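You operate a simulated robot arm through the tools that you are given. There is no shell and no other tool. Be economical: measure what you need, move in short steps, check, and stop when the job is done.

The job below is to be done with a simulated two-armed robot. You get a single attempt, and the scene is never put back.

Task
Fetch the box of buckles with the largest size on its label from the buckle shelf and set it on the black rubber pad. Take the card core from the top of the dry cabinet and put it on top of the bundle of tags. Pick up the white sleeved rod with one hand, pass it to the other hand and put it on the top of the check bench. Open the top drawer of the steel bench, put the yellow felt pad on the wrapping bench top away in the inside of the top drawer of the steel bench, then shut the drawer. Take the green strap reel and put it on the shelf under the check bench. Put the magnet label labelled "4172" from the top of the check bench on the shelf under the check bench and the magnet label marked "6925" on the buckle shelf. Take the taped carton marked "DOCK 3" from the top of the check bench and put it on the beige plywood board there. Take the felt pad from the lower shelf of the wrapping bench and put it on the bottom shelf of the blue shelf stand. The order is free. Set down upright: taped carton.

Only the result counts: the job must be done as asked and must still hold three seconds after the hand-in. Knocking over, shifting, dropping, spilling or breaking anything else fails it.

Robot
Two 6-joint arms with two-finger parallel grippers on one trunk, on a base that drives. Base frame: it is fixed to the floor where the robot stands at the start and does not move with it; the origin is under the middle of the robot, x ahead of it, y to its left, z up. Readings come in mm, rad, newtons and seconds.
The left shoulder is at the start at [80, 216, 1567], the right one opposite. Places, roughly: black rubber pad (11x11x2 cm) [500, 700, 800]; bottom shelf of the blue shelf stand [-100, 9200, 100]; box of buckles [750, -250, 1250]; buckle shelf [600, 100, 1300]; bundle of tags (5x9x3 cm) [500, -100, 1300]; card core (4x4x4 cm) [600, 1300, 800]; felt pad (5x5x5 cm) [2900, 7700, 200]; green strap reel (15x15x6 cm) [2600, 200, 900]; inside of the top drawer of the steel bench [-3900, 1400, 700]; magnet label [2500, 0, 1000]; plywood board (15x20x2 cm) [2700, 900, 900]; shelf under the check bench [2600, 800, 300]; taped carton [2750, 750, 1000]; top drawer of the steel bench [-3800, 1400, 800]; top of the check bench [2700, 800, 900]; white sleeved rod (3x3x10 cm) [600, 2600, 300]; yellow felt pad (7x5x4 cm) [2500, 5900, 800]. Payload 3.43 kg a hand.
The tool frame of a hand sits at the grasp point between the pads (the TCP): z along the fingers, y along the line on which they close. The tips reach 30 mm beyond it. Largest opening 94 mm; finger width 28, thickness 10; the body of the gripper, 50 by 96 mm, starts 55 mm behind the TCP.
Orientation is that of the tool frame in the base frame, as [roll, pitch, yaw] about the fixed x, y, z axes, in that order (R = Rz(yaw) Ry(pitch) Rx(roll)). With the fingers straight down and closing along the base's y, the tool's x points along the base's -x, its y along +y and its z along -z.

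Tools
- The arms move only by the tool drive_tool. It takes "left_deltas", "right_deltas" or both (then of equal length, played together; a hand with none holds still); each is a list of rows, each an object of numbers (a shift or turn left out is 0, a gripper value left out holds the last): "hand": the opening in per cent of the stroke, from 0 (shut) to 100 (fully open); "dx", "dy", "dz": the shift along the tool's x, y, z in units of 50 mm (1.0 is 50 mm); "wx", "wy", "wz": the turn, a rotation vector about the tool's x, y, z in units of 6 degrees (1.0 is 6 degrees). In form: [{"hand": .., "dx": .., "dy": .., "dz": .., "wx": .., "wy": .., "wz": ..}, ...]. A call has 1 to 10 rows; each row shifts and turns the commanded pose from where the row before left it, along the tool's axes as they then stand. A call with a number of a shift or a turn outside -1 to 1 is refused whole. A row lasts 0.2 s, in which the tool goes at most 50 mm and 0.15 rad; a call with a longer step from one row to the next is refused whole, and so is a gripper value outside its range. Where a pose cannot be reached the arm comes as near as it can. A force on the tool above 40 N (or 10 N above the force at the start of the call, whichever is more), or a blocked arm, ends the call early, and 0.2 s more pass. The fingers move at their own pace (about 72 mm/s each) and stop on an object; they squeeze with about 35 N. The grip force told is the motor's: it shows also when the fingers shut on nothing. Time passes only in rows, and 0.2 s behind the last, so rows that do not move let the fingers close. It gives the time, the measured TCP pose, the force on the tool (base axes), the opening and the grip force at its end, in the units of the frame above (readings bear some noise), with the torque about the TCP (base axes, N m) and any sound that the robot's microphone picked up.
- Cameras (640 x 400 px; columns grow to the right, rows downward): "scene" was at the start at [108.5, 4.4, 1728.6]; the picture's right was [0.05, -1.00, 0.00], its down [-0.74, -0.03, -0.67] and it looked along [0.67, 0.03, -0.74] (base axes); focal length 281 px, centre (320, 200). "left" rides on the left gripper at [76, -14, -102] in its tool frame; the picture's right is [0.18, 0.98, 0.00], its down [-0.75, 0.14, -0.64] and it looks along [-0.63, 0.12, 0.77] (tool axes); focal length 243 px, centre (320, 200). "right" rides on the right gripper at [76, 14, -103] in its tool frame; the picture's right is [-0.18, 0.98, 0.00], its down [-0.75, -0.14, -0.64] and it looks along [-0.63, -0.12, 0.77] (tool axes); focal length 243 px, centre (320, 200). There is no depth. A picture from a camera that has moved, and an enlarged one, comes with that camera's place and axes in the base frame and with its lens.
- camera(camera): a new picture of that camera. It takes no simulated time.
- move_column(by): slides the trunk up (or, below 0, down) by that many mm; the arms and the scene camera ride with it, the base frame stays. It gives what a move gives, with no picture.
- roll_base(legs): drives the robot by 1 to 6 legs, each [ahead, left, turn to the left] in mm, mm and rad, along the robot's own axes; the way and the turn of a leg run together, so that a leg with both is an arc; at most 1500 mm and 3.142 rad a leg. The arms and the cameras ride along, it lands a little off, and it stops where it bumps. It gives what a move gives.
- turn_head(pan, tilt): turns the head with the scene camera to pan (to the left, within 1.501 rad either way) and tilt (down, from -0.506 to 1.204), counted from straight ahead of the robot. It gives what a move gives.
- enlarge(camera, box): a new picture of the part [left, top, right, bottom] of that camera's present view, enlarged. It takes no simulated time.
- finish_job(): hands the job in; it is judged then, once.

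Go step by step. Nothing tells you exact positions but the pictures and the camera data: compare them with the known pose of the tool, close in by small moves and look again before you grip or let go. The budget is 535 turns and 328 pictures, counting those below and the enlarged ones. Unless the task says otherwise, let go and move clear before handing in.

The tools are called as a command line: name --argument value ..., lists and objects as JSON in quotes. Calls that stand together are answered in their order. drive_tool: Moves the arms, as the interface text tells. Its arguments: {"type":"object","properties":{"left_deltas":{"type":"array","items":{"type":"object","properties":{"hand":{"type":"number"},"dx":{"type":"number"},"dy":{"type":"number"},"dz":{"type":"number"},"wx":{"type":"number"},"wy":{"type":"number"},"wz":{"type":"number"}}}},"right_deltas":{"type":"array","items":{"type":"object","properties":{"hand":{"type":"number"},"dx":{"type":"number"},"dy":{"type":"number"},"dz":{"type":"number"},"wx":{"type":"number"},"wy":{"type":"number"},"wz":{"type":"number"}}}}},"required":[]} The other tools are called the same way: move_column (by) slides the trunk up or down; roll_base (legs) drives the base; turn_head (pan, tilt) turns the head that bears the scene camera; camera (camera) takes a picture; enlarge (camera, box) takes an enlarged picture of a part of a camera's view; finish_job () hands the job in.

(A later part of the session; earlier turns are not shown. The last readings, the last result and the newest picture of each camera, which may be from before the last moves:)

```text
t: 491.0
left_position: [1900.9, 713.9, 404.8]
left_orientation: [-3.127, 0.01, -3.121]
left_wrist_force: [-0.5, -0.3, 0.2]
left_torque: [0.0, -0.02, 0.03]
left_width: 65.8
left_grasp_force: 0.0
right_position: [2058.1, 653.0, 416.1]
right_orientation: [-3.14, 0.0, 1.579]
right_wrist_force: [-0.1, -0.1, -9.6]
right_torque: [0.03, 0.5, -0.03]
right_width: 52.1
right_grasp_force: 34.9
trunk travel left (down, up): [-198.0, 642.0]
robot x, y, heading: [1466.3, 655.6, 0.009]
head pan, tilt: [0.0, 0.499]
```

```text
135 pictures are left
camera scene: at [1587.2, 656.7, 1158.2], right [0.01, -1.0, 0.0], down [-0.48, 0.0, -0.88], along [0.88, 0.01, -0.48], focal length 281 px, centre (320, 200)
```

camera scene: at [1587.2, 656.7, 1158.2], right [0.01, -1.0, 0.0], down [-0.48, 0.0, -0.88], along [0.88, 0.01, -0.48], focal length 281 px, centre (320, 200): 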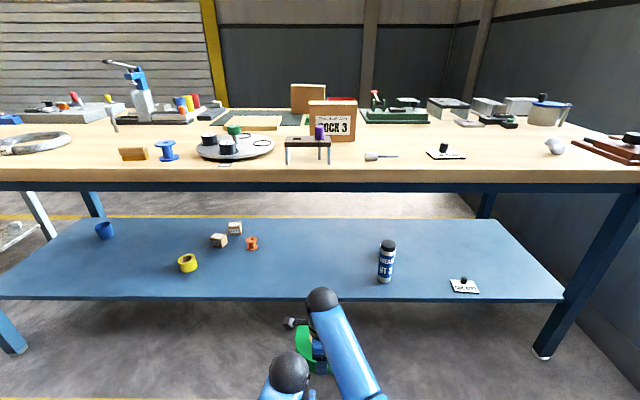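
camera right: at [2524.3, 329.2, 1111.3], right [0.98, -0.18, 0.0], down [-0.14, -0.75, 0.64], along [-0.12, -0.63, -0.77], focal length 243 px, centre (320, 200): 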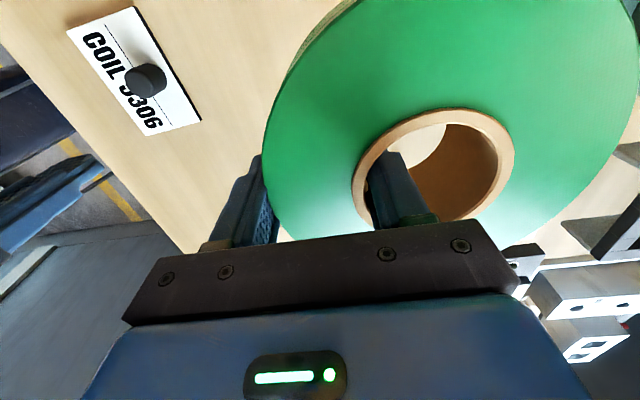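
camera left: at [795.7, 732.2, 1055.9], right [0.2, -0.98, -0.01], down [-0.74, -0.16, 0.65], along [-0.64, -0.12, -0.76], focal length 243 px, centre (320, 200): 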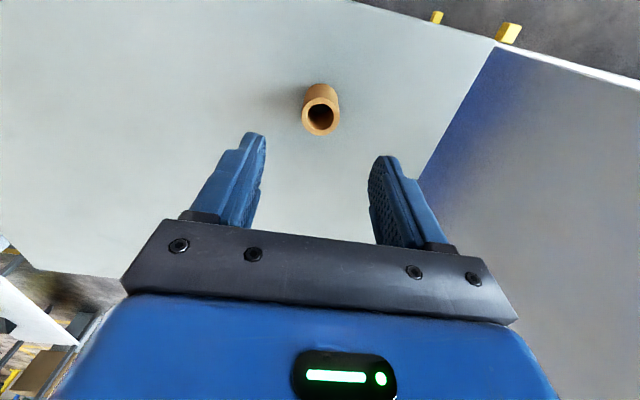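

Path is clear. Drive forward under the bench edge.

roll_base --legs '[[250, 0, -0.008]]'

camera --camera "scene"

camera --camera "right"

```text
t: 492.9
left_position: [2152.7, 708.9, 404.5]
left_orientation: [-3.13, 0.013, -3.128]
left_wrist_force: [0.3, 0.4, -0.5]
left_torque: [0.01, -0.01, 0.02]
left_width: 65.7
left_grasp_force: 0.0
right_position: [2308.8, 649.9, 415.0]
right_orientation: [-3.14, -0.001, 1.572]
right_wrist_force: [0.9, -0.4, -8.7]
right_torque: [-0.03, 0.5, 0.0]
right_width: 52.0
right_grasp_force: 34.9
trunk travel left (down, up): [-198.0, 642.0]
robot x, y, heading: [1717.1, 655.8, -0.003]
head pan, tilt: [0.0, 0.499]
```

```text
134 pictures are left
camera scene: at [1839.3, 656.2, 1158.0], right [0.0, -1.0, 0.0], down [-0.48, 0.0, -0.88], along [0.88, 0.0, -0.48], focal length 281 px, centre (320, 200)
```

scene: 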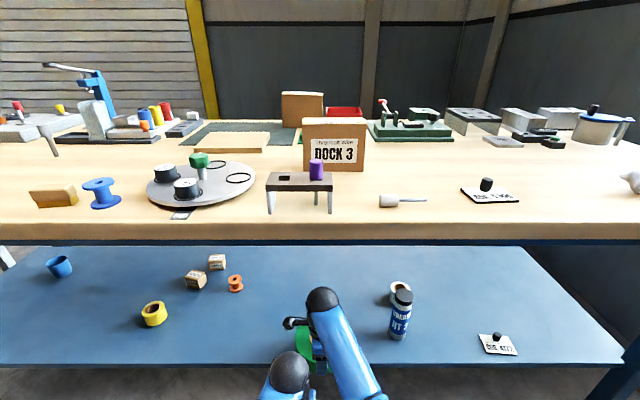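

```text
133 pictures are left
camera right: at [2322.6, 726.5, 515.4], right [0.98, -0.18, 0.0], down [-0.14, -0.75, 0.64], along [-0.12, -0.63, -0.77], focal length 243 px, centre (320, 200)
```

right: 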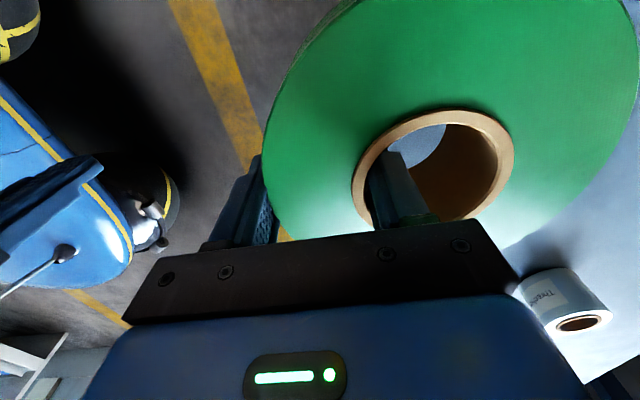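

roll_base --legs '[[88, 0, 0]]'

move_column --by -25

camera --camera "right"

```text
t: 494.0
left_position: [2240.0, 710.4, 404.1]
left_orientation: [-3.126, 0.009, -3.129]
left_wrist_force: [-0.2, 1.0, -0.9]
left_torque: [0.0, 0.02, 0.0]
left_width: 65.6
left_grasp_force: 0.1
right_position: [2397.8, 649.4, 415.0]
right_orientation: [-3.135, 0.001, 1.571]
right_wrist_force: [-0.1, 0.1, -9.7]
right_torque: [-0.03, 0.5, -0.01]
right_width: 52.2
right_grasp_force: 34.7
trunk travel left (down, up): [-198.0, 642.0]
robot x, y, heading: [1805.1, 658.9, -0.005]
head pan, tilt: [0.0, 0.499]
```

```text
t: 494.7
left_position: [2239.6, 710.8, 380.5]
left_orientation: [-3.128, 0.013, -3.129]
left_wrist_force: [-0.5, 0.4, 0.4]
left_torque: [0.0, -0.01, 0.0]
left_width: 66.0
left_grasp_force: 0.0
right_position: [2396.8, 650.5, 390.1]
right_orientation: [-3.137, 0.0, 1.573]
right_wrist_force: [-0.6, 1.2, -8.7]
right_torque: [-0.05, 0.46, 0.0]
right_width: 52.2
right_grasp_force: 34.6
trunk travel left (down, up): [-173.0, 667.0]
robot x, y, heading: [1807.8, 654.4, -0.002]
head pan, tilt: [0.0, 0.499]
```

```text
132 pictures are left
camera right: at [2410.1, 726.9, 490.9], right [0.98, -0.18, 0.0], down [-0.14, -0.75, 0.64], along [-0.12, -0.63, -0.77], focal length 243 px, centre (320, 200)
```

right: 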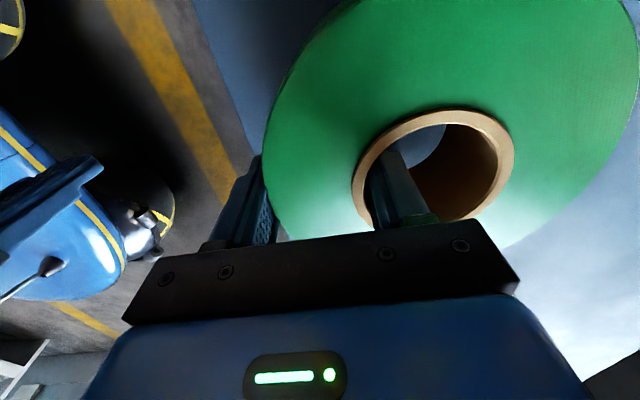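

move_column --by -8

move_column --by -6

move_column --by -5

```text
t: 495.2
left_position: [2240.4, 710.5, 371.2]
left_orientation: [-3.128, 0.011, -3.127]
left_wrist_force: [1.0, -0.2, -0.2]
left_torque: [-0.02, 0.03, -0.03]
left_width: 66.0
left_grasp_force: 0.1
right_position: [2395.6, 650.1, 380.9]
right_orientation: [-3.138, -0.001, 1.572]
right_wrist_force: [-0.7, -0.1, -9.5]
right_torque: [-0.04, 0.5, -0.03]
right_width: 52.3
right_grasp_force: 34.5
trunk travel left (down, up): [-165.0, 675.0]
robot x, y, heading: [1803.6, 654.2, 0.001]
head pan, tilt: [0.0, 0.499]
```

```text
t: 495.8
left_position: [2239.3, 709.2, 366.9]
left_orientation: [-3.127, 0.012, -3.128]
left_wrist_force: [0.0, -0.1, 0.3]
left_torque: [-0.01, 0.01, -0.01]
left_width: 65.9
left_grasp_force: 0.0
right_position: [2396.1, 649.0, 375.8]
right_orientation: [-3.139, -0.001, 1.573]
right_wrist_force: [0.2, 0.0, -9.4]
right_torque: [-0.01, 0.48, -0.03]
right_width: 52.0
right_grasp_force: 35.1
trunk travel left (down, up): [-159.0, 681.0]
robot x, y, heading: [1804.8, 654.8, -0.0]
head pan, tilt: [0.0, 0.499]
```

```text
t: 496.3
left_position: [2239.5, 709.2, 363.0]
left_orientation: [-3.128, 0.012, -3.128]
left_wrist_force: [0.0, -0.6, -0.3]
left_torque: [0.0, -0.01, 0.03]
left_width: 65.9
left_grasp_force: 0.0
right_position: [2396.1, 649.5, 371.7]
right_orientation: [-3.139, 0.0, 1.572]
right_wrist_force: [2.3, -0.2, -6.1]
right_torque: [0.05, 0.0, 0.0]
right_width: 52.4
right_grasp_force: 35.5
trunk travel left (down, up): [-154.0, 686.0]
robot x, y, heading: [1808.8, 651.6, 0.0]
head pan, tilt: [0.0, 0.499]
```

Touching down. Lower a hair more and release.

move_column --by -3

drive_tool --right_deltas '[{"hand": 85}, {}, {}, {}, {}]'

move_column --by 85

camera --camera "right"

```text
t: 496.9
left_position: [2239.5, 709.6, 359.8]
left_orientation: [-3.126, 0.013, -3.128]
left_wrist_force: [0.3, 0.1, 0.5]
left_torque: [-0.03, 0.01, 0.03]
left_width: 65.6
left_grasp_force: 0.0
right_position: [2396.4, 650.4, 370.5]
right_orientation: [3.141, -0.003, 1.573]
right_wrist_force: [-1.2, -1.9, 14.5]
right_torque: [-0.06, 1.15, 0.09]
right_width: 52.0
right_grasp_force: 34.3
trunk travel left (down, up): [-151.0, 689.0]
robot x, y, heading: [1801.8, 655.7, -0.008]
head pan, tilt: [0.0, 0.499]
```

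```text
t: 498.1
left_position: [2239.5, 710.5, 357.3]
left_orientation: [-3.128, 0.014, -3.128]
left_wrist_force: [0.2, 0.4, -0.6]
left_torque: [0.02, -0.05, -0.02]
left_width: 65.7
left_grasp_force: 0.1
right_position: [2396.5, 649.9, 369.0]
right_orientation: [-3.14, 0.001, 1.572]
right_wrist_force: [0.1, 0.7, -0.4]
right_torque: [0.0, -0.01, 0.0]
right_width: 80.0
right_grasp_force: 0.1
trunk travel left (down, up): [-151.0, 689.0]
robot x, y, heading: [1806.4, 656.7, -0.003]
head pan, tilt: [0.0, 0.499]
```

```text
t: 499.3
left_position: [2240.4, 709.8, 443.7]
left_orientation: [-3.128, 0.012, -3.127]
left_wrist_force: [0.7, -0.4, 0.2]
left_torque: [0.03, 0.03, -0.01]
left_width: 65.8
left_grasp_force: 0.0
right_position: [2395.6, 650.1, 452.5]
right_orientation: [-3.139, 0.0, 1.572]
right_wrist_force: [0.0, 0.1, 0.3]
right_torque: [0.0, 0.03, 0.0]
right_width: 79.9
right_grasp_force: 0.1
trunk travel left (down, up): [-236.0, 604.0]
robot x, y, heading: [1806.0, 656.6, -0.001]
head pan, tilt: [0.0, 0.499]
```

```text
131 pictures are left
camera right: at [2410.0, 726.9, 554.2], right [0.98, -0.18, 0.0], down [-0.14, -0.75, 0.64], along [-0.12, -0.63, -0.77], focal length 243 px, centre (320, 200)
```

right: 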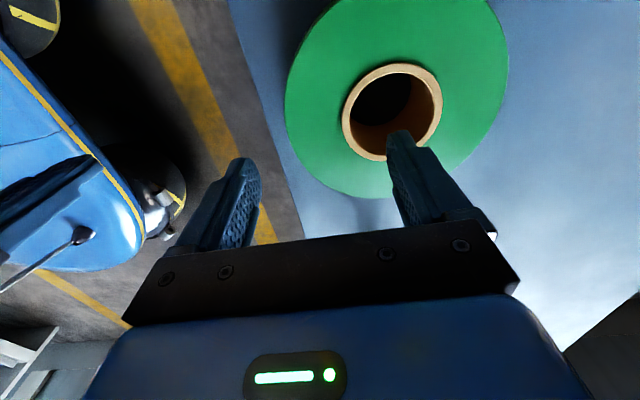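

Reel is on the shelf. Back off, raise the trunk, and look at the carton and the plywood board.

roll_base --legs '[[-330, 0, 0]]'

move_column --by 400

move_column --by 195

turn_head --pan 0.15 --tilt 0.6

enlarge --camera "scene" --box '[180, 120, 420, 270]'

```text
t: 501.5
left_position: [1908.4, 710.7, 444.3]
left_orientation: [-3.128, 0.013, -3.128]
left_wrist_force: [-0.1, 0.6, 0.7]
left_torque: [0.0, 0.02, 0.04]
left_width: 65.7
left_grasp_force: 0.0
right_position: [2064.3, 650.2, 454.4]
right_orientation: [-3.14, -0.001, 1.573]
right_wrist_force: [0.3, 0.4, -0.7]
right_torque: [0.02, -0.01, 0.03]
right_width: 79.8
right_grasp_force: 0.0
trunk travel left (down, up): [-236.0, 604.0]
robot x, y, heading: [1475.5, 653.7, -0.006]
head pan, tilt: [0.0, 0.499]
```

```text
t: 505.3
left_position: [1908.3, 711.6, 843.9]
left_orientation: [-3.128, 0.013, -3.128]
left_wrist_force: [-0.9, 0.2, -0.4]
left_torque: [0.04, 0.01, 0.02]
left_width: 65.6
left_grasp_force: 0.0
right_position: [2065.1, 650.0, 855.2]
right_orientation: [-3.141, 0.0, 1.573]
right_wrist_force: [-0.9, -0.2, 0.1]
right_torque: [0.0, -0.03, -0.01]
right_width: 79.8
right_grasp_force: 0.1
trunk travel left (down, up): [-636.0, 204.0]
robot x, y, heading: [1471.5, 659.0, -0.002]
head pan, tilt: [0.0, 0.499]
```

```text
t: 507.4
left_position: [1908.3, 710.3, 1037.8]
left_orientation: [-3.129, 0.014, -3.127]
left_wrist_force: [-0.3, 0.2, -0.1]
left_torque: [0.01, 0.0, 0.01]
left_width: 65.8
left_grasp_force: 0.1
right_position: [2064.7, 649.5, 1048.9]
right_orientation: [-3.14, -0.002, 1.571]
right_wrist_force: [0.8, 0.4, 0.3]
right_torque: [-0.05, 0.01, 0.01]
right_width: 79.8
right_grasp_force: 0.1
trunk travel left (down, up): [-831.0, 9.0]
robot x, y, heading: [1474.7, 658.4, -0.001]
head pan, tilt: [0.0, 0.499]
```

```text
t: 508.1
left_position: [1908.2, 710.4, 1037.7]
left_orientation: [-3.127, 0.015, -3.129]
left_wrist_force: [-0.1, 0.4, 0.4]
left_torque: [-0.01, 0.0, 0.0]
left_width: 65.9
left_grasp_force: 0.1
right_position: [2064.6, 649.4, 1048.2]
right_orientation: [3.142, 0.001, 1.574]
right_wrist_force: [0.8, -1.5, 0.2]
right_torque: [0.0, -0.02, 0.0]
right_width: 80.0
right_grasp_force: 0.2
trunk travel left (down, up): [-831.0, 9.0]
robot x, y, heading: [1471.8, 663.0, 0.002]
head pan, tilt: [0.15, 0.6]
```

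```text
2.67 times, centred on (300, 195) of scene
camera zoom: at [1590.5, 669.7, 1782.2], right [0.15, -0.99, 0.0], down [-0.56, -0.08, -0.83], along [0.82, 0.12, -0.56], focal length 750 px, centre (373, 213)
```

zoom: 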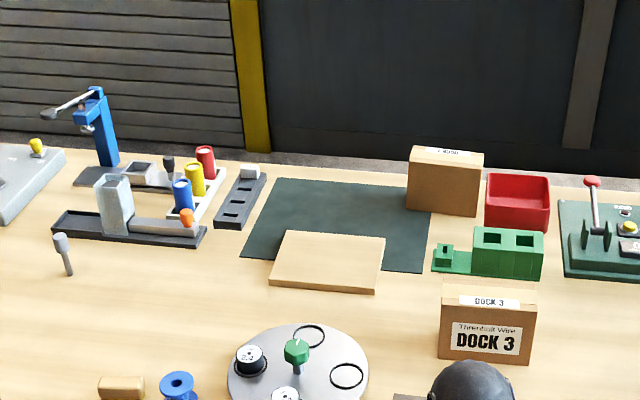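

Board spans roughly x 2632–2797, y 817–1018. Approach the carton first; look with the wrist camera.

roll_base --legs '[[425, -36, 0]]'

drive_tool --right_deltas '[{"hand": 100}, {}, {}]'

camera --camera "right"

camera --camera "left"

```text
t: 510.7
left_position: [2328.1, 675.8, 1039.8]
left_orientation: [-3.128, 0.015, -3.127]
left_wrist_force: [-0.1, 0.1, 0.9]
left_torque: [0.0, 0.01, 0.01]
left_width: 65.7
left_grasp_force: 0.1
right_position: [2484.9, 616.2, 1048.8]
right_orientation: [-3.141, 0.0, 1.574]
right_wrist_force: [-0.6, -0.3, -0.1]
right_torque: [-0.02, 0.0, -0.01]
right_width: 79.8
right_grasp_force: 0.1
trunk travel left (down, up): [-831.0, 9.0]
robot x, y, heading: [1899.7, 618.2, 0.007]
head pan, tilt: [0.15, 0.6]
```

```text
t: 511.5
left_position: [2331.3, 675.3, 1038.1]
left_orientation: [-3.128, 0.014, -3.126]
left_wrist_force: [-0.8, 0.4, 0.2]
left_torque: [-0.01, -0.01, 0.03]
left_width: 65.9
left_grasp_force: 0.1
right_position: [2488.1, 614.5, 1048.2]
right_orientation: [-3.14, -0.001, 1.574]
right_wrist_force: [0.0, 0.6, -0.1]
right_torque: [-0.01, 0.02, 0.0]
right_width: 94.1
right_grasp_force: 0.0
trunk travel left (down, up): [-831.0, 9.0]
robot x, y, heading: [1893.9, 617.5, 0.002]
head pan, tilt: [0.15, 0.6]
```

```text
129 pictures are left
camera right: at [2500.6, 692.5, 1149.5], right [0.98, -0.18, 0.0], down [-0.14, -0.75, 0.64], along [-0.12, -0.63, -0.77], focal length 243 px, centre (320, 200)
```

right: 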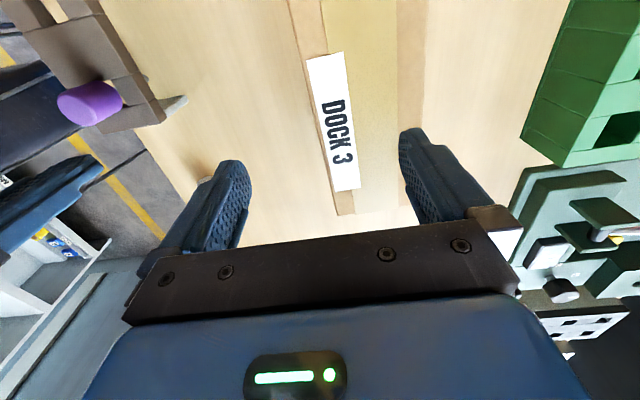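

```text
128 pictures are left
camera left: at [2253.5, 660.6, 1140.4], right [-0.2, 0.98, -0.02], down [0.74, 0.16, 0.65], along [0.64, 0.12, -0.76], focal length 243 px, centre (320, 200)
```

left: 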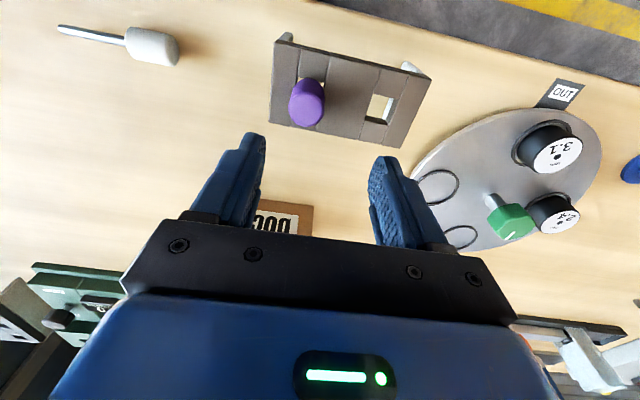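

Carton top spans x 2490–2548, y 556–~706. Centre the fingers over it and descend.

drive_tool --right_deltas '[{"dx": 0.27, "dy": 0.6}, {"dz": 0.3}, {}]'

camera --camera "right"

```text
t: 512.3
left_position: [2330.8, 675.0, 1038.8]
left_orientation: [-3.127, 0.015, -3.126]
left_wrist_force: [-0.3, 0.1, -0.1]
left_torque: [0.01, 0.0, -0.02]
left_width: 65.9
left_grasp_force: 0.1
right_position: [2516.9, 628.1, 1033.6]
right_orientation: [-3.141, 0.0, 1.575]
right_wrist_force: [0.7, -0.1, -0.7]
right_torque: [0.02, -0.02, -0.03]
right_width: 93.9
right_grasp_force: 0.0
trunk travel left (down, up): [-831.0, 9.0]
robot x, y, heading: [1895.6, 622.0, -0.0]
head pan, tilt: [0.15, 0.6]
```

```text
127 pictures are left
camera right: at [2530.0, 705.1, 1134.6], right [0.98, -0.18, 0.0], down [-0.14, -0.75, 0.64], along [-0.12, -0.63, -0.77], focal length 243 px, centre (320, 200)
```

right: 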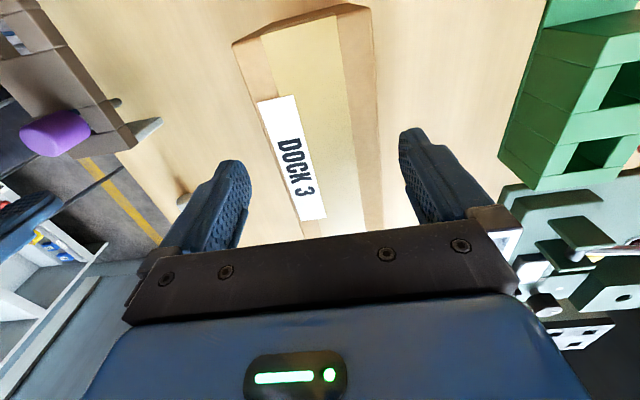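

drive_tool --right_deltas '[{"dz": 0.5}, {"dz": 0.55}, {}]'

camera --camera "right"

```text
t: 513.1
left_position: [2331.5, 675.4, 1037.9]
left_orientation: [-3.129, 0.014, -3.126]
left_wrist_force: [0.6, 0.1, -0.2]
left_torque: [0.0, 0.05, 0.02]
left_width: 65.9
left_grasp_force: 0.0
right_position: [2516.5, 628.7, 981.0]
right_orientation: [-3.139, 0.001, 1.574]
right_wrist_force: [-0.1, -0.5, 0.0]
right_torque: [0.01, -0.01, 0.02]
right_width: 93.9
right_grasp_force: 0.1
trunk travel left (down, up): [-831.0, 9.0]
robot x, y, heading: [1891.2, 619.9, -0.0]
head pan, tilt: [0.15, 0.6]
```

```text
126 pictures are left
camera right: at [2529.9, 705.3, 1081.8], right [0.98, -0.18, 0.0], down [-0.14, -0.75, 0.64], along [-0.12, -0.63, -0.77], focal length 243 px, centre (320, 200)
```

right: 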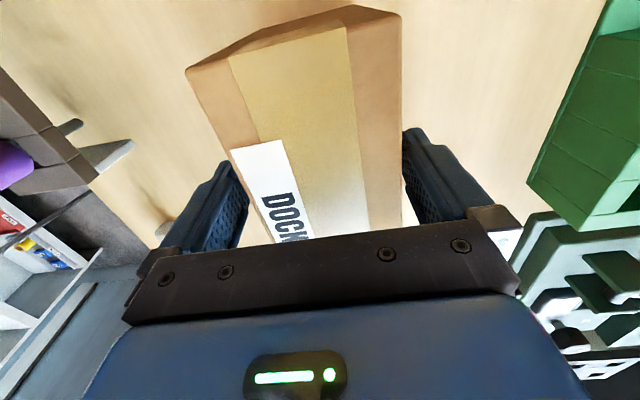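

Carton is between the fingers. Close and lift.

drive_tool --right_deltas '[{"hand": 0}, {}, {}, {}]'

drive_tool --right_deltas '[{"dz": -0.3}, {"dz": -0.5}, {"dz": -0.5}, {}]'

camera --camera "right"

```text
t: 514.1
left_position: [2331.1, 674.7, 1039.0]
left_orientation: [-3.128, 0.012, -3.127]
left_wrist_force: [-0.7, -0.3, 0.6]
left_torque: [0.06, 0.0, 0.01]
left_width: 65.7
left_grasp_force: 0.0
right_position: [2517.3, 628.9, 980.8]
right_orientation: [-3.14, -0.001, 1.575]
right_wrist_force: [0.9, 0.0, 1.8]
right_torque: [-0.03, -0.05, 0.21]
right_width: 72.9
right_grasp_force: 34.7
trunk travel left (down, up): [-831.0, 9.0]
robot x, y, heading: [1895.5, 620.2, 0.001]
head pan, tilt: [0.15, 0.6]
```

```text
t: 515.1
left_position: [2331.3, 674.5, 1037.2]
left_orientation: [-3.128, 0.012, -3.124]
left_wrist_force: [0.1, -0.5, 0.9]
left_torque: [-0.05, 0.01, -0.01]
left_width: 65.5
left_grasp_force: 0.0
right_position: [2517.6, 628.9, 1045.1]
right_orientation: [-3.138, 0.001, 1.576]
right_wrist_force: [-0.1, -0.2, -5.7]
right_torque: [0.05, 0.01, 0.0]
right_width: 72.4
right_grasp_force: 35.0
trunk travel left (down, up): [-831.0, 9.0]
robot x, y, heading: [1892.2, 621.5, 0.003]
head pan, tilt: [0.15, 0.6]
```

```text
125 pictures are left
camera right: at [2531.0, 705.9, 1146.4], right [0.98, -0.18, 0.0], down [-0.14, -0.75, 0.64], along [-0.12, -0.63, -0.77], focal length 243 px, centre (320, 200)
```

right: 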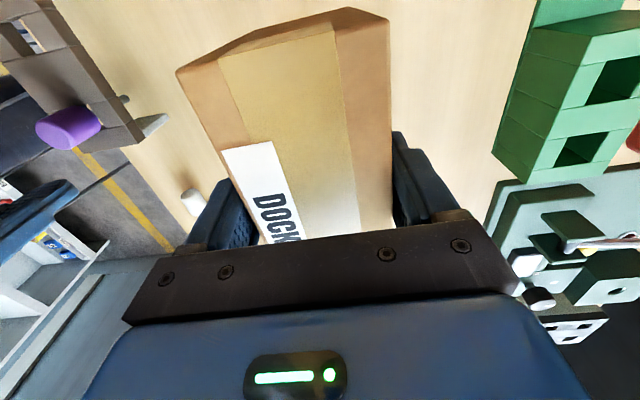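

Carton lifted. Move forward a bit, then left along the bench towards the board.

roll_base --legs '[[73, 0, 0], [0, 288, 0]]'

camera --camera "right"

turn_head --pan 0 --tilt 0.8

camera --camera "scene"

```text
t: 517.8
left_position: [2403.5, 961.4, 1037.4]
left_orientation: [-3.133, 0.011, -3.124]
left_wrist_force: [0.4, -0.5, 0.5]
left_torque: [0.01, 0.0, 0.01]
left_width: 65.9
left_grasp_force: 0.1
right_position: [2590.6, 914.4, 1044.7]
right_orientation: [-3.138, -0.001, 1.572]
right_wrist_force: [0.1, -0.5, -6.3]
right_torque: [0.06, 0.02, 0.01]
right_width: 72.3
right_grasp_force: 35.1
trunk travel left (down, up): [-831.0, 9.0]
robot x, y, heading: [1966.5, 912.7, -0.0]
head pan, tilt: [0.15, 0.6]
```

```text
124 pictures are left
camera right: at [2603.3, 992.3, 1146.8], right [0.98, -0.18, 0.0], down [-0.14, -0.76, 0.64], along [-0.12, -0.63, -0.77], focal length 243 px, centre (320, 200)
```

right: 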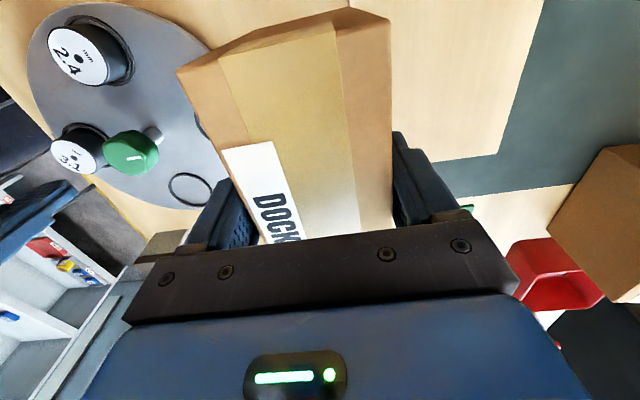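

```text
t: 518.5
left_position: [2404.2, 964.5, 1038.4]
left_orientation: [-3.127, 0.012, -3.126]
left_wrist_force: [0.1, 0.1, -0.6]
left_torque: [0.0, -0.01, 0.01]
left_width: 65.7
left_grasp_force: 0.0
right_position: [2590.3, 917.6, 1045.8]
right_orientation: [-3.136, -0.002, 1.573]
right_wrist_force: [-0.7, 0.6, -5.3]
right_torque: [0.04, 0.0, 0.01]
right_width: 72.2
right_grasp_force: 35.8
trunk travel left (down, up): [-831.0, 9.0]
robot x, y, heading: [1969.6, 909.0, 0.001]
head pan, tilt: [0.0, 0.799]
```

```text
123 pictures are left
camera scene: at [2080.1, 908.3, 1765.3], right [0.0, -1.0, 0.0], down [-0.72, 0.0, -0.7], along [0.7, 0.0, -0.72], focal length 281 px, centre (320, 200)
```

scene: 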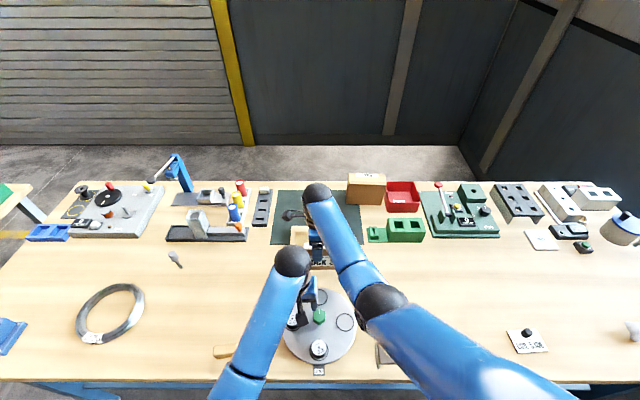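

The board's far edge is x≈2775, y from 820; its centre ≈(2700,920). Extend the arm 55 mm and the base 47 mm.

drive_tool --right_deltas '[{"dy": 0.4}, {"dy": 0.4}, {"dy": 0.3}, {}]'

roll_base --legs '[[47, 2, 0]]'

camera --camera "right"

```text
t: 519.5
left_position: [2403.3, 965.0, 1036.9]
left_orientation: [-3.128, 0.012, -3.125]
left_wrist_force: [0.1, -0.1, 0.8]
left_torque: [-0.04, 0.0, -0.01]
left_width: 65.9
left_grasp_force: 0.1
right_position: [2644.7, 918.8, 1045.6]
right_orientation: [-3.138, -0.001, 1.572]
right_wrist_force: [-0.6, 0.2, -5.0]
right_torque: [0.11, 0.0, 0.02]
right_width: 72.0
right_grasp_force: 35.2
trunk travel left (down, up): [-831.0, 9.0]
robot x, y, heading: [1969.2, 908.6, -0.001]
head pan, tilt: [0.0, 0.799]
```

```text
t: 520.4
left_position: [2441.7, 966.0, 1042.6]
left_orientation: [-3.129, 0.021, -3.127]
left_wrist_force: [-0.4, 0.3, 0.8]
left_torque: [0.03, -0.08, 0.02]
left_width: 65.6
left_grasp_force: 0.0
right_position: [2681.6, 920.3, 1051.6]
right_orientation: [3.136, 0.0, 1.577]
right_wrist_force: [-1.3, 0.4, -2.9]
right_torque: [0.03, -0.09, -0.04]
right_width: 72.6
right_grasp_force: 35.2
trunk travel left (down, up): [-831.0, 9.0]
robot x, y, heading: [2013.9, 909.7, 0.001]
head pan, tilt: [0.0, 0.799]
```

```text
122 pictures are left
camera right: at [2694.5, 996.8, 1152.3], right [0.98, -0.18, 0.01], down [-0.14, -0.75, 0.64], along [-0.11, -0.63, -0.77], focal length 243 px, centre (320, 200)
```

right: 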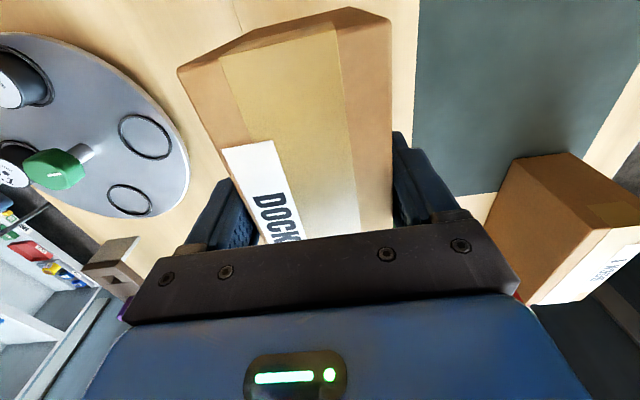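

drive_tool --right_deltas '[{}, {"dz": 0.3}, {"dz": 0.3}, {}]'

camera --camera "scene"

```text
t: 521.4
left_position: [2450.4, 966.3, 1038.3]
left_orientation: [-3.127, 0.01, -3.126]
left_wrist_force: [0.7, -0.7, -1.2]
left_torque: [0.01, -0.01, -0.02]
left_width: 65.9
left_grasp_force: 0.1
right_position: [2681.1, 915.3, 1018.5]
right_orientation: [-3.136, -0.001, 1.575]
right_wrist_force: [0.5, -0.5, -5.9]
right_torque: [0.0, -0.03, 0.0]
right_width: 72.4
right_grasp_force: 35.1
right hand out of reach, approached as far as the arm can: row 2, 3
trunk travel left (down, up): [-831.0, 9.0]
robot x, y, heading: [2015.1, 910.4, 0.003]
head pan, tilt: [0.0, 0.799]
```

```text
121 pictures are left
camera scene: at [2128.5, 911.8, 1765.1], right [0.0, -1.0, 0.0], down [-0.72, 0.0, -0.7], along [0.7, 0.0, -0.72], focal length 281 px, centre (320, 200)
```

scene: 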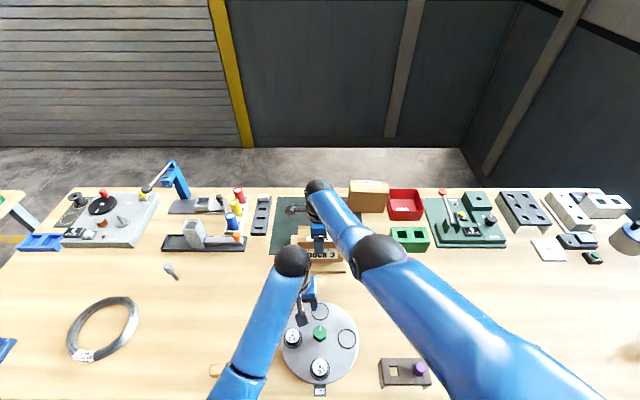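

At the reach limit; lower with the trunk instead.

move_column --by -8

move_column --by -5

camera --camera "right"

```text
t: 522.0
left_position: [2450.1, 967.5, 1030.5]
left_orientation: [-3.128, 0.013, -3.125]
left_wrist_force: [0.6, -0.2, 0.6]
left_torque: [-0.01, -0.01, -0.03]
left_width: 65.7
left_grasp_force: 0.1
right_position: [2677.7, 915.5, 1012.4]
right_orientation: [-3.138, -0.001, 1.574]
right_wrist_force: [0.2, -0.1, -4.4]
right_torque: [0.02, -0.01, 0.01]
right_width: 72.2
right_grasp_force: 35.3
trunk travel left (down, up): [-823.0, 17.0]
robot x, y, heading: [2013.0, 910.1, 0.002]
head pan, tilt: [0.0, 0.799]
```

```text
t: 522.5
left_position: [2449.8, 965.5, 1023.9]
left_orientation: [-3.129, 0.012, -3.125]
left_wrist_force: [0.2, 0.4, -0.6]
left_torque: [0.02, 0.01, 0.02]
left_width: 65.9
left_grasp_force: 0.1
right_position: [2678.7, 916.5, 1007.5]
right_orientation: [-3.139, 0.0, 1.575]
right_wrist_force: [-0.2, 0.1, -5.2]
right_torque: [0.02, 0.02, -0.01]
right_width: 72.3
right_grasp_force: 34.9
trunk travel left (down, up): [-818.0, 22.0]
robot x, y, heading: [2012.9, 908.2, 0.004]
head pan, tilt: [0.0, 0.799]
```

```text
120 pictures are left
camera right: at [2692.6, 992.6, 1108.1], right [0.98, -0.18, 0.0], down [-0.14, -0.75, 0.64], along [-0.12, -0.63, -0.77], focal length 243 px, centre (320, 200)
```

right: 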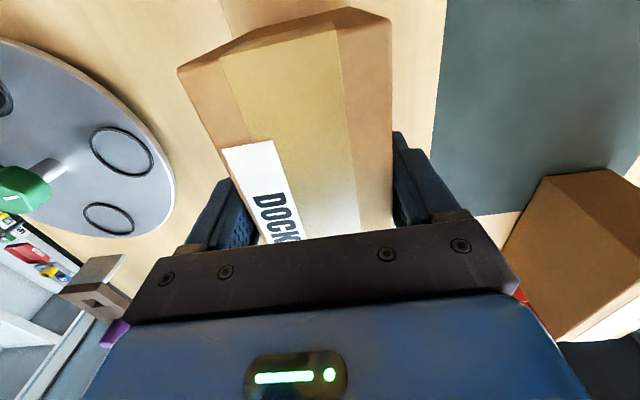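

The carton is fully over the board, but I'd like 15 mm more margin: raise slightly, nudge forward, then lower.

move_column --by 12

roll_base --legs '[[16, 0, 0]]'

move_column --by -12

move_column --by -4

move_column --by -3

```text
t: 523.1
left_position: [2449.9, 965.6, 1038.0]
left_orientation: [-3.127, 0.013, -3.126]
left_wrist_force: [-0.3, -0.3, -0.3]
left_torque: [-0.02, 0.01, 0.01]
left_width: 65.8
left_grasp_force: 0.0
right_position: [2678.8, 914.9, 1018.6]
right_orientation: [-3.139, 0.002, 1.574]
right_wrist_force: [0.1, 0.1, -5.3]
right_torque: [0.0, -0.01, -0.01]
right_width: 72.5
right_grasp_force: 34.8
trunk travel left (down, up): [-830.0, 10.0]
robot x, y, heading: [2013.6, 908.3, 0.002]
head pan, tilt: [0.0, 0.799]
```

```text
t: 523.9
left_position: [2463.1, 965.5, 1038.4]
left_orientation: [-3.127, 0.016, -3.127]
left_wrist_force: [0.1, 0.8, 0.4]
left_torque: [0.02, -0.05, 0.01]
left_width: 65.5
left_grasp_force: 0.0
right_position: [2693.3, 915.4, 1021.7]
right_orientation: [-3.14, 0.0, 1.574]
right_wrist_force: [-0.1, 0.2, -4.9]
right_torque: [0.04, 0.0, -0.01]
right_width: 72.3
right_grasp_force: 34.7
trunk travel left (down, up): [-830.0, 10.0]
robot x, y, heading: [2030.5, 906.9, -0.001]
head pan, tilt: [0.0, 0.799]
```

```text
t: 524.5
left_position: [2467.0, 967.1, 1024.8]
left_orientation: [-3.128, 0.011, -3.127]
left_wrist_force: [-0.3, 0.0, -1.0]
left_torque: [0.01, 0.0, 0.01]
left_width: 65.8
left_grasp_force: 0.1
right_position: [2695.9, 915.4, 1006.0]
right_orientation: [-3.135, -0.001, 1.574]
right_wrist_force: [0.5, 1.0, -4.7]
right_torque: [0.03, -0.01, 0.04]
right_width: 72.2
right_grasp_force: 35.2
trunk travel left (down, up): [-818.0, 22.0]
robot x, y, heading: [2030.1, 911.5, 0.005]
head pan, tilt: [0.0, 0.799]
```

```text
t: 525.0
left_position: [2466.8, 966.1, 1020.5]
left_orientation: [-3.128, 0.011, -3.125]
left_wrist_force: [-0.1, -0.2, 0.2]
left_torque: [0.05, -0.01, 0.01]
left_width: 65.6
left_grasp_force: 0.1
right_position: [2697.0, 915.9, 1002.8]
right_orientation: [-3.137, 0.0, 1.573]
right_wrist_force: [-0.4, 0.2, -3.9]
right_torque: [0.09, 0.01, 0.03]
right_width: 72.4
right_grasp_force: 34.8
trunk travel left (down, up): [-814.0, 26.0]
robot x, y, heading: [2033.5, 909.4, -0.0]
head pan, tilt: [0.0, 0.799]
```

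```text
t: 525.5
left_position: [2464.3, 965.2, 1019.3]
left_orientation: [-3.127, 0.012, -3.127]
left_wrist_force: [0.1, -0.3, -0.1]
left_torque: [0.03, 0.0, -0.01]
left_width: 66.0
left_grasp_force: 0.2
right_position: [2696.3, 916.1, 1002.8]
right_orientation: [3.141, -0.001, 1.577]
right_wrist_force: [1.3, -1.4, 7.0]
right_torque: [-0.44, -0.26, 0.14]
right_width: 72.5
right_grasp_force: 35.0
trunk travel left (down, up): [-811.0, 29.0]
robot x, y, heading: [2031.9, 909.2, 0.001]
head pan, tilt: [0.0, 0.799]
```

Contact with the board. Press 2 mm more, release, and rise with the trunk.

move_column --by -2

drive_tool --right_deltas '[{"hand": 100}, {}, {}, {}]'

camera --camera "right"

```text
t: 526.0
left_position: [2463.4, 966.5, 1017.7]
left_orientation: [-3.128, 0.013, -3.125]
left_wrist_force: [-0.1, -0.5, 0.0]
left_torque: [0.0, 0.03, 0.02]
left_width: 65.7
left_grasp_force: 0.1
right_position: [2696.2, 913.9, 1002.0]
right_orientation: [3.137, 0.0, 1.573]
right_wrist_force: [3.5, -2.6, 20.2]
right_torque: [-0.61, -0.49, 0.26]
right_width: 72.2
right_grasp_force: 34.5
trunk travel left (down, up): [-809.0, 31.0]
robot x, y, heading: [2029.5, 911.0, 0.001]
head pan, tilt: [0.0, 0.799]
```

```text
t: 527.0
left_position: [2466.3, 965.8, 1016.6]
left_orientation: [-3.128, 0.013, -3.125]
left_wrist_force: [-0.2, -0.2, 0.1]
left_torque: [0.01, -0.01, 0.0]
left_width: 65.7
left_grasp_force: 0.0
right_position: [2693.5, 916.4, 998.4]
right_orientation: [-3.139, 0.0, 1.575]
right_wrist_force: [-0.7, 0.3, 0.2]
right_torque: [-0.02, 0.0, 0.02]
right_width: 93.9
right_grasp_force: 0.1
trunk travel left (down, up): [-809.0, 31.0]
robot x, y, heading: [2029.4, 909.9, 0.005]
head pan, tilt: [0.0, 0.799]
```

```text
119 pictures are left
camera right: at [2708.7, 992.6, 1099.0], right [0.98, -0.18, 0.0], down [-0.14, -0.75, 0.64], along [-0.12, -0.63, -0.77], focal length 243 px, centre (320, 200)
```

right: 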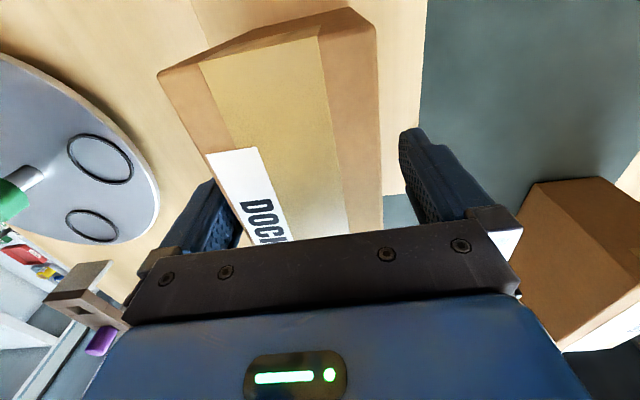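

Released, carton upright. Raise with the trunk 28 mm, then the arm in checked steps.

move_column --by 29

drive_tool --right_deltas '[{"dz": -0.2}, {"dz": -0.2}, {}]'

```text
t: 527.8
left_position: [2464.3, 966.4, 1045.4]
left_orientation: [-3.129, 0.012, -3.127]
left_wrist_force: [-0.1, 0.3, -0.6]
left_torque: [0.0, 0.01, 0.0]
left_width: 65.7
left_grasp_force: 0.1
right_position: [2694.9, 915.3, 1027.9]
right_orientation: [-3.138, 0.0, 1.575]
right_wrist_force: [-0.3, 0.1, -0.2]
right_torque: [-0.01, 0.01, 0.0]
right_width: 93.7
right_grasp_force: 0.1
trunk travel left (down, up): [-838.0, 2.0]
robot x, y, heading: [2031.6, 912.4, -0.002]
head pan, tilt: [0.0, 0.799]
```

```text
t: 528.6
left_position: [2465.6, 965.9, 1045.5]
left_orientation: [-3.128, 0.012, -3.127]
left_wrist_force: [0.3, -0.2, -0.1]
left_torque: [0.01, -0.02, 0.01]
left_width: 65.8
left_grasp_force: 0.0
right_position: [2694.8, 915.8, 1046.2]
right_orientation: [-3.138, 0.0, 1.573]
right_wrist_force: [-0.4, 0.2, -0.1]
right_torque: [0.0, -0.01, 0.01]
right_width: 94.1
right_grasp_force: 0.1
trunk travel left (down, up): [-838.0, 2.0]
robot x, y, heading: [2028.2, 910.7, 0.006]
head pan, tilt: [0.0, 0.799]
```

drive_tool --right_deltas '[{"dz": -0.2}, {"dz": -0.2}, {"dz": -0.2}, {}]'

camera --camera "right"

```text
t: 529.6
left_position: [2465.6, 965.2, 1044.8]
left_orientation: [-3.128, 0.011, -3.125]
left_wrist_force: [-0.3, -0.4, 0.3]
left_torque: [0.0, 0.0, 0.03]
left_width: 66.0
left_grasp_force: 0.1
right_position: [2694.9, 915.4, 1077.0]
right_orientation: [-3.138, 0.0, 1.574]
right_wrist_force: [0.5, 0.0, -0.9]
right_torque: [-0.02, -0.02, 0.01]
right_width: 93.9
right_grasp_force: 0.1
trunk travel left (down, up): [-838.0, 2.0]
robot x, y, heading: [2028.3, 910.2, 0.0]
head pan, tilt: [0.0, 0.799]
```

```text
118 pictures are left
camera right: at [2708.4, 992.7, 1178.0], right [0.98, -0.18, 0.0], down [-0.14, -0.75, 0.64], along [-0.12, -0.63, -0.77], focal length 243 px, centre (320, 200)
```

right: 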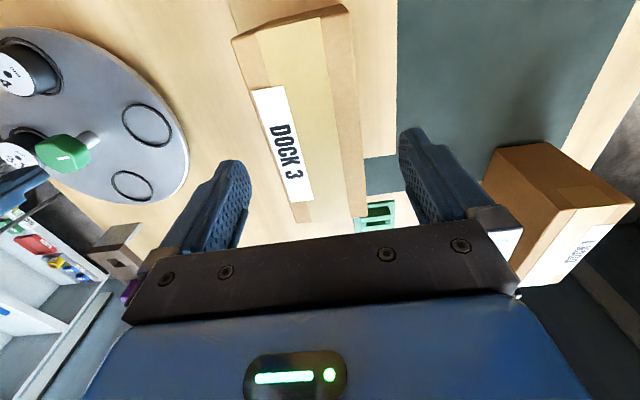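

The DOCK 3 carton stands on the board. Back away, retract the right arm, and drive down the aisle toward the wrapping bench.

roll_base --legs '[[-530, 0, 0]]'

drive_tool --right_deltas '[{"dz": 0.6, "dy": -0.5}, {"dz": 0.6, "dy": -0.5}, {"dy": -0.9}, {"dy": -0.9}, {"dy": -0.9}, {}]'

enlarge --camera "scene" --box '[120, 40, 520, 290]'

```text
t: 532.6
left_position: [1939.3, 964.5, 1045.6]
left_orientation: [-3.129, 0.011, -3.126]
left_wrist_force: [-0.2, -0.1, -0.1]
left_torque: [0.01, -0.02, 0.04]
left_width: 65.9
left_grasp_force: 0.1
right_position: [2168.5, 914.2, 1075.0]
right_orientation: [-3.135, -0.001, 1.574]
right_wrist_force: [0.3, -0.7, -0.8]
right_torque: [-0.02, -0.01, 0.03]
right_width: 93.8
right_grasp_force: 0.1
trunk travel left (down, up): [-838.0, 2.0]
robot x, y, heading: [1503.5, 912.4, 0.004]
head pan, tilt: [0.0, 0.799]
```

```text
t: 533.8
left_position: [1929.9, 963.5, 1045.6]
left_orientation: [-3.125, -0.004, 3.137]
left_wrist_force: [-9.2, 1.3, 5.1]
left_torque: [-0.22, -0.43, -0.39]
left_width: 65.4
left_grasp_force: 0.1
right_position: [2003.7, 911.0, 1019.5]
right_orientation: [3.126, 0.001, 1.562]
right_wrist_force: [9.2, -0.6, -4.0]
right_torque: [0.06, 0.29, -0.02]
right_width: 89.0
right_grasp_force: 0.1
trunk travel left (down, up): [-838.0, 2.0]
robot x, y, heading: [1502.2, 907.4, 0.001]
head pan, tilt: [0.0, 0.799]
stopped in row 5 (left hand): the force on the tool passed its limit at 105 N (the readings are from after the stop); the commanded pose is now the measured one
```

```text
1.60 times, centred on (320, 165) of scene
camera zoom: at [1609.9, 909.9, 1772.6], right [0.0, -1.0, 0.0], down [-0.72, 0.0, -0.7], along [0.7, 0.0, -0.72], focal length 450 px, centre (320, 256)
```

zoom: 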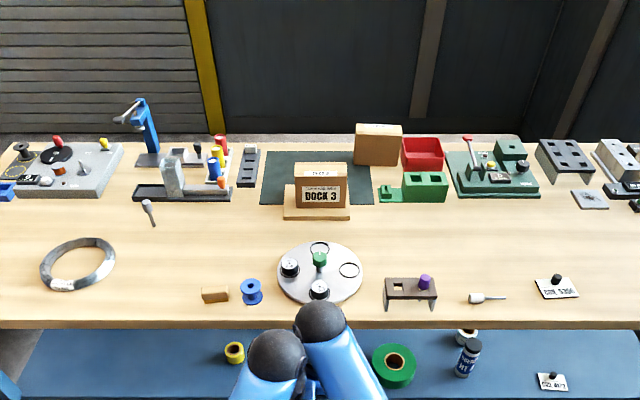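

The bench looks right. The hands touched lightly; separate them.

drive_tool --left_deltas '[{"dy": 0.6}, {"dy": 0.8}, {"dx": 0.8}, {"dx": 0.6}, {}]' --right_deltas '[{"dx": -0.5}, {"dx": -0.8}, {}, {}, {}]'

roll_base --legs '[[0, 1450, 0], [0, 1450, 0], [0, 600, 0]]'

turn_head --pan 0.5 --tilt 0.4

camera --camera "scene"

```text
t: 535.0
left_position: [1861.2, 1033.2, 1040.2]
left_orientation: [-3.125, 0.001, 3.138]
left_wrist_force: [-1.4, -0.1, 0.4]
left_torque: [0.01, 0.0, -0.03]
left_width: 65.7
left_grasp_force: 0.0
left hand out of reach, approached as far as the arm can: row 3
right_position: [2004.8, 846.2, 1018.2]
right_orientation: [3.129, 0.003, 1.562]
right_wrist_force: [0.0, 0.2, 0.6]
right_torque: [-0.03, 0.02, 0.02]
right_width: 94.3
right_grasp_force: 0.1
trunk travel left (down, up): [-838.0, 2.0]
robot x, y, heading: [1503.5, 906.8, 0.0]
head pan, tilt: [0.0, 0.799]
```

```text
t: 552.0
left_position: [1939.3, 4511.3, 1040.9]
left_orientation: [-3.126, -0.001, 3.098]
left_wrist_force: [0.3, 0.1, -0.2]
left_torque: [0.02, 0.02, -0.02]
left_width: 65.6
left_grasp_force: 0.0
right_position: [2073.0, 4316.8, 1018.1]
right_orientation: [3.131, 0.0, 1.525]
right_wrist_force: [-0.8, 0.4, -0.9]
right_torque: [0.01, -0.01, 0.01]
right_width: 94.0
right_grasp_force: 0.0
trunk travel left (down, up): [-838.0, 2.0]
robot x, y, heading: [1575.7, 4400.5, -0.037]
head pan, tilt: [0.0, 0.799]
```

```text
t: 552.9
left_position: [1938.5, 4512.0, 1039.0]
left_orientation: [-3.124, -0.001, 3.099]
left_wrist_force: [-0.1, -0.8, 0.8]
left_torque: [0.0, 0.04, -0.03]
left_width: 65.6
left_grasp_force: 0.0
right_position: [2073.7, 4319.2, 1019.2]
right_orientation: [3.128, 0.001, 1.526]
right_wrist_force: [0.1, 0.1, -0.1]
right_torque: [-0.01, -0.01, -0.02]
right_width: 93.8
right_grasp_force: 0.1
trunk travel left (down, up): [-838.0, 2.0]
robot x, y, heading: [1575.4, 4404.7, -0.038]
head pan, tilt: [0.499, 0.4]
```

```text
116 pictures are left
camera scene: at [1686.8, 4443.6, 1807.4], right [0.44, -0.9, 0.0], down [-0.35, -0.17, -0.92], along [0.82, 0.41, -0.39], focal length 281 px, centre (320, 200)
```

scene: 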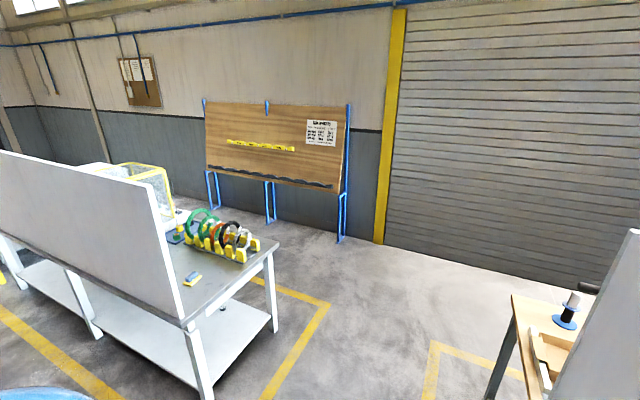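

The wrapping bench has a partition on the aisle side, so I'd work from its near end or far side. Enlarge.

enlarge --camera "scene" --box '[80, 150, 300, 340]'

```text
2.11 times, centred on (190, 245) of scene
camera zoom: at [1686.8, 4443.6, 1807.4], right [0.44, -0.9, 0.0], down [-0.35, -0.17, -0.92], along [0.82, 0.41, -0.39], focal length 592 px, centre (594, 105)
```

zoom: 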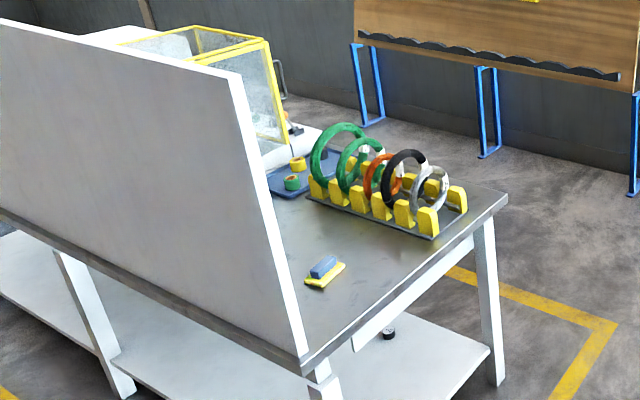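

The yellow pad with its blue grip is at about (2480,5618), 200 mm from the bench's near end (y≈5417). I drive around to face +y there.

roll_base --legs '[[250, 300, 0], [0, 0, 1.608], [0, -650, 0]]'

turn_head --pan 0 --tilt 0.6

camera --camera "scene"

```text
t: 562.5
left_position: [2354.7, 5055.2, 1039.7]
left_orientation: [-3.12, 0.001, -1.572]
left_wrist_force: [-0.4, 0.1, 0.2]
left_torque: [-0.01, -0.06, 0.0]
left_width: 65.9
left_grasp_force: 0.0
right_position: [2541.0, 5197.9, 1018.8]
right_orientation: [3.129, 0.002, 3.14]
right_wrist_force: [-0.2, 0.0, 1.4]
right_torque: [0.02, -0.02, -0.01]
right_width: 94.0
right_grasp_force: 0.1
trunk travel left (down, up): [-838.0, 2.0]
robot x, y, heading: [2479.0, 4692.9, 1.573]
head pan, tilt: [0.499, 0.4]
```

```text
t: 563.4
left_position: [2355.3, 5054.2, 1040.8]
left_orientation: [-3.124, -0.001, -1.57]
left_wrist_force: [0.3, 0.2, 1.1]
left_torque: [0.0, -0.01, 0.05]
left_width: 66.0
left_grasp_force: 0.1
right_position: [2541.9, 5198.3, 1019.3]
right_orientation: [3.13, 0.0, 3.139]
right_wrist_force: [-0.2, 0.1, 0.6]
right_torque: [0.01, -0.02, 0.0]
right_width: 94.1
right_grasp_force: 0.2
trunk travel left (down, up): [-838.0, 2.0]
robot x, y, heading: [2481.8, 4694.2, 1.578]
head pan, tilt: [0.0, 0.6]
```

```text
114 pictures are left
camera scene: at [2480.5, 4814.9, 1789.3], right [1.0, 0.01, 0.0], down [0.0, -0.56, -0.83], along [-0.01, 0.83, -0.56], focal length 281 px, centre (320, 200)
```

scene: 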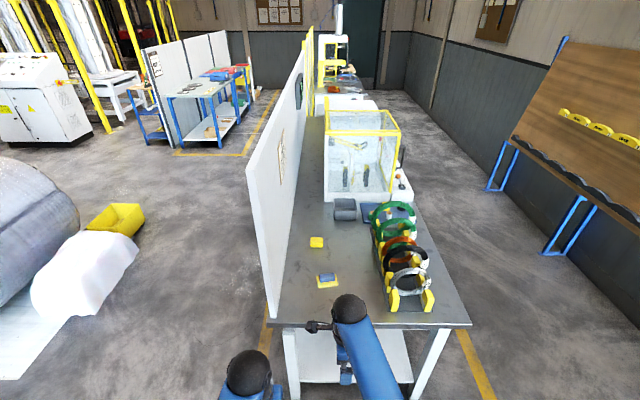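

enlarge --camera "scene" --box '[265, 190, 445, 320]'

```text
3.08 times, centred on (355, 255) of scene
camera zoom: at [2480.5, 4814.9, 1789.3], right [1.0, 0.01, 0.0], down [0.0, -0.56, -0.83], along [-0.01, 0.83, -0.56], focal length 865 px, centre (212, 31)
```

zoom: 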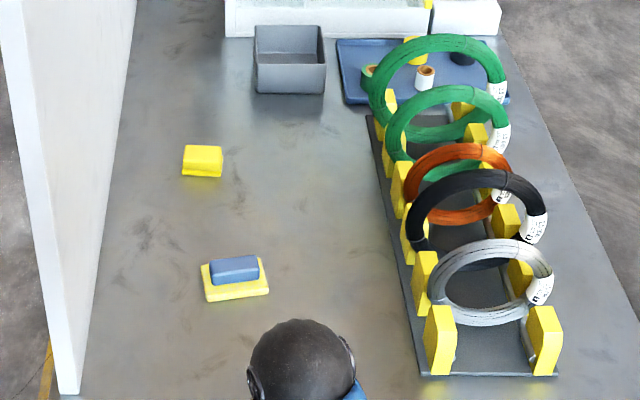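

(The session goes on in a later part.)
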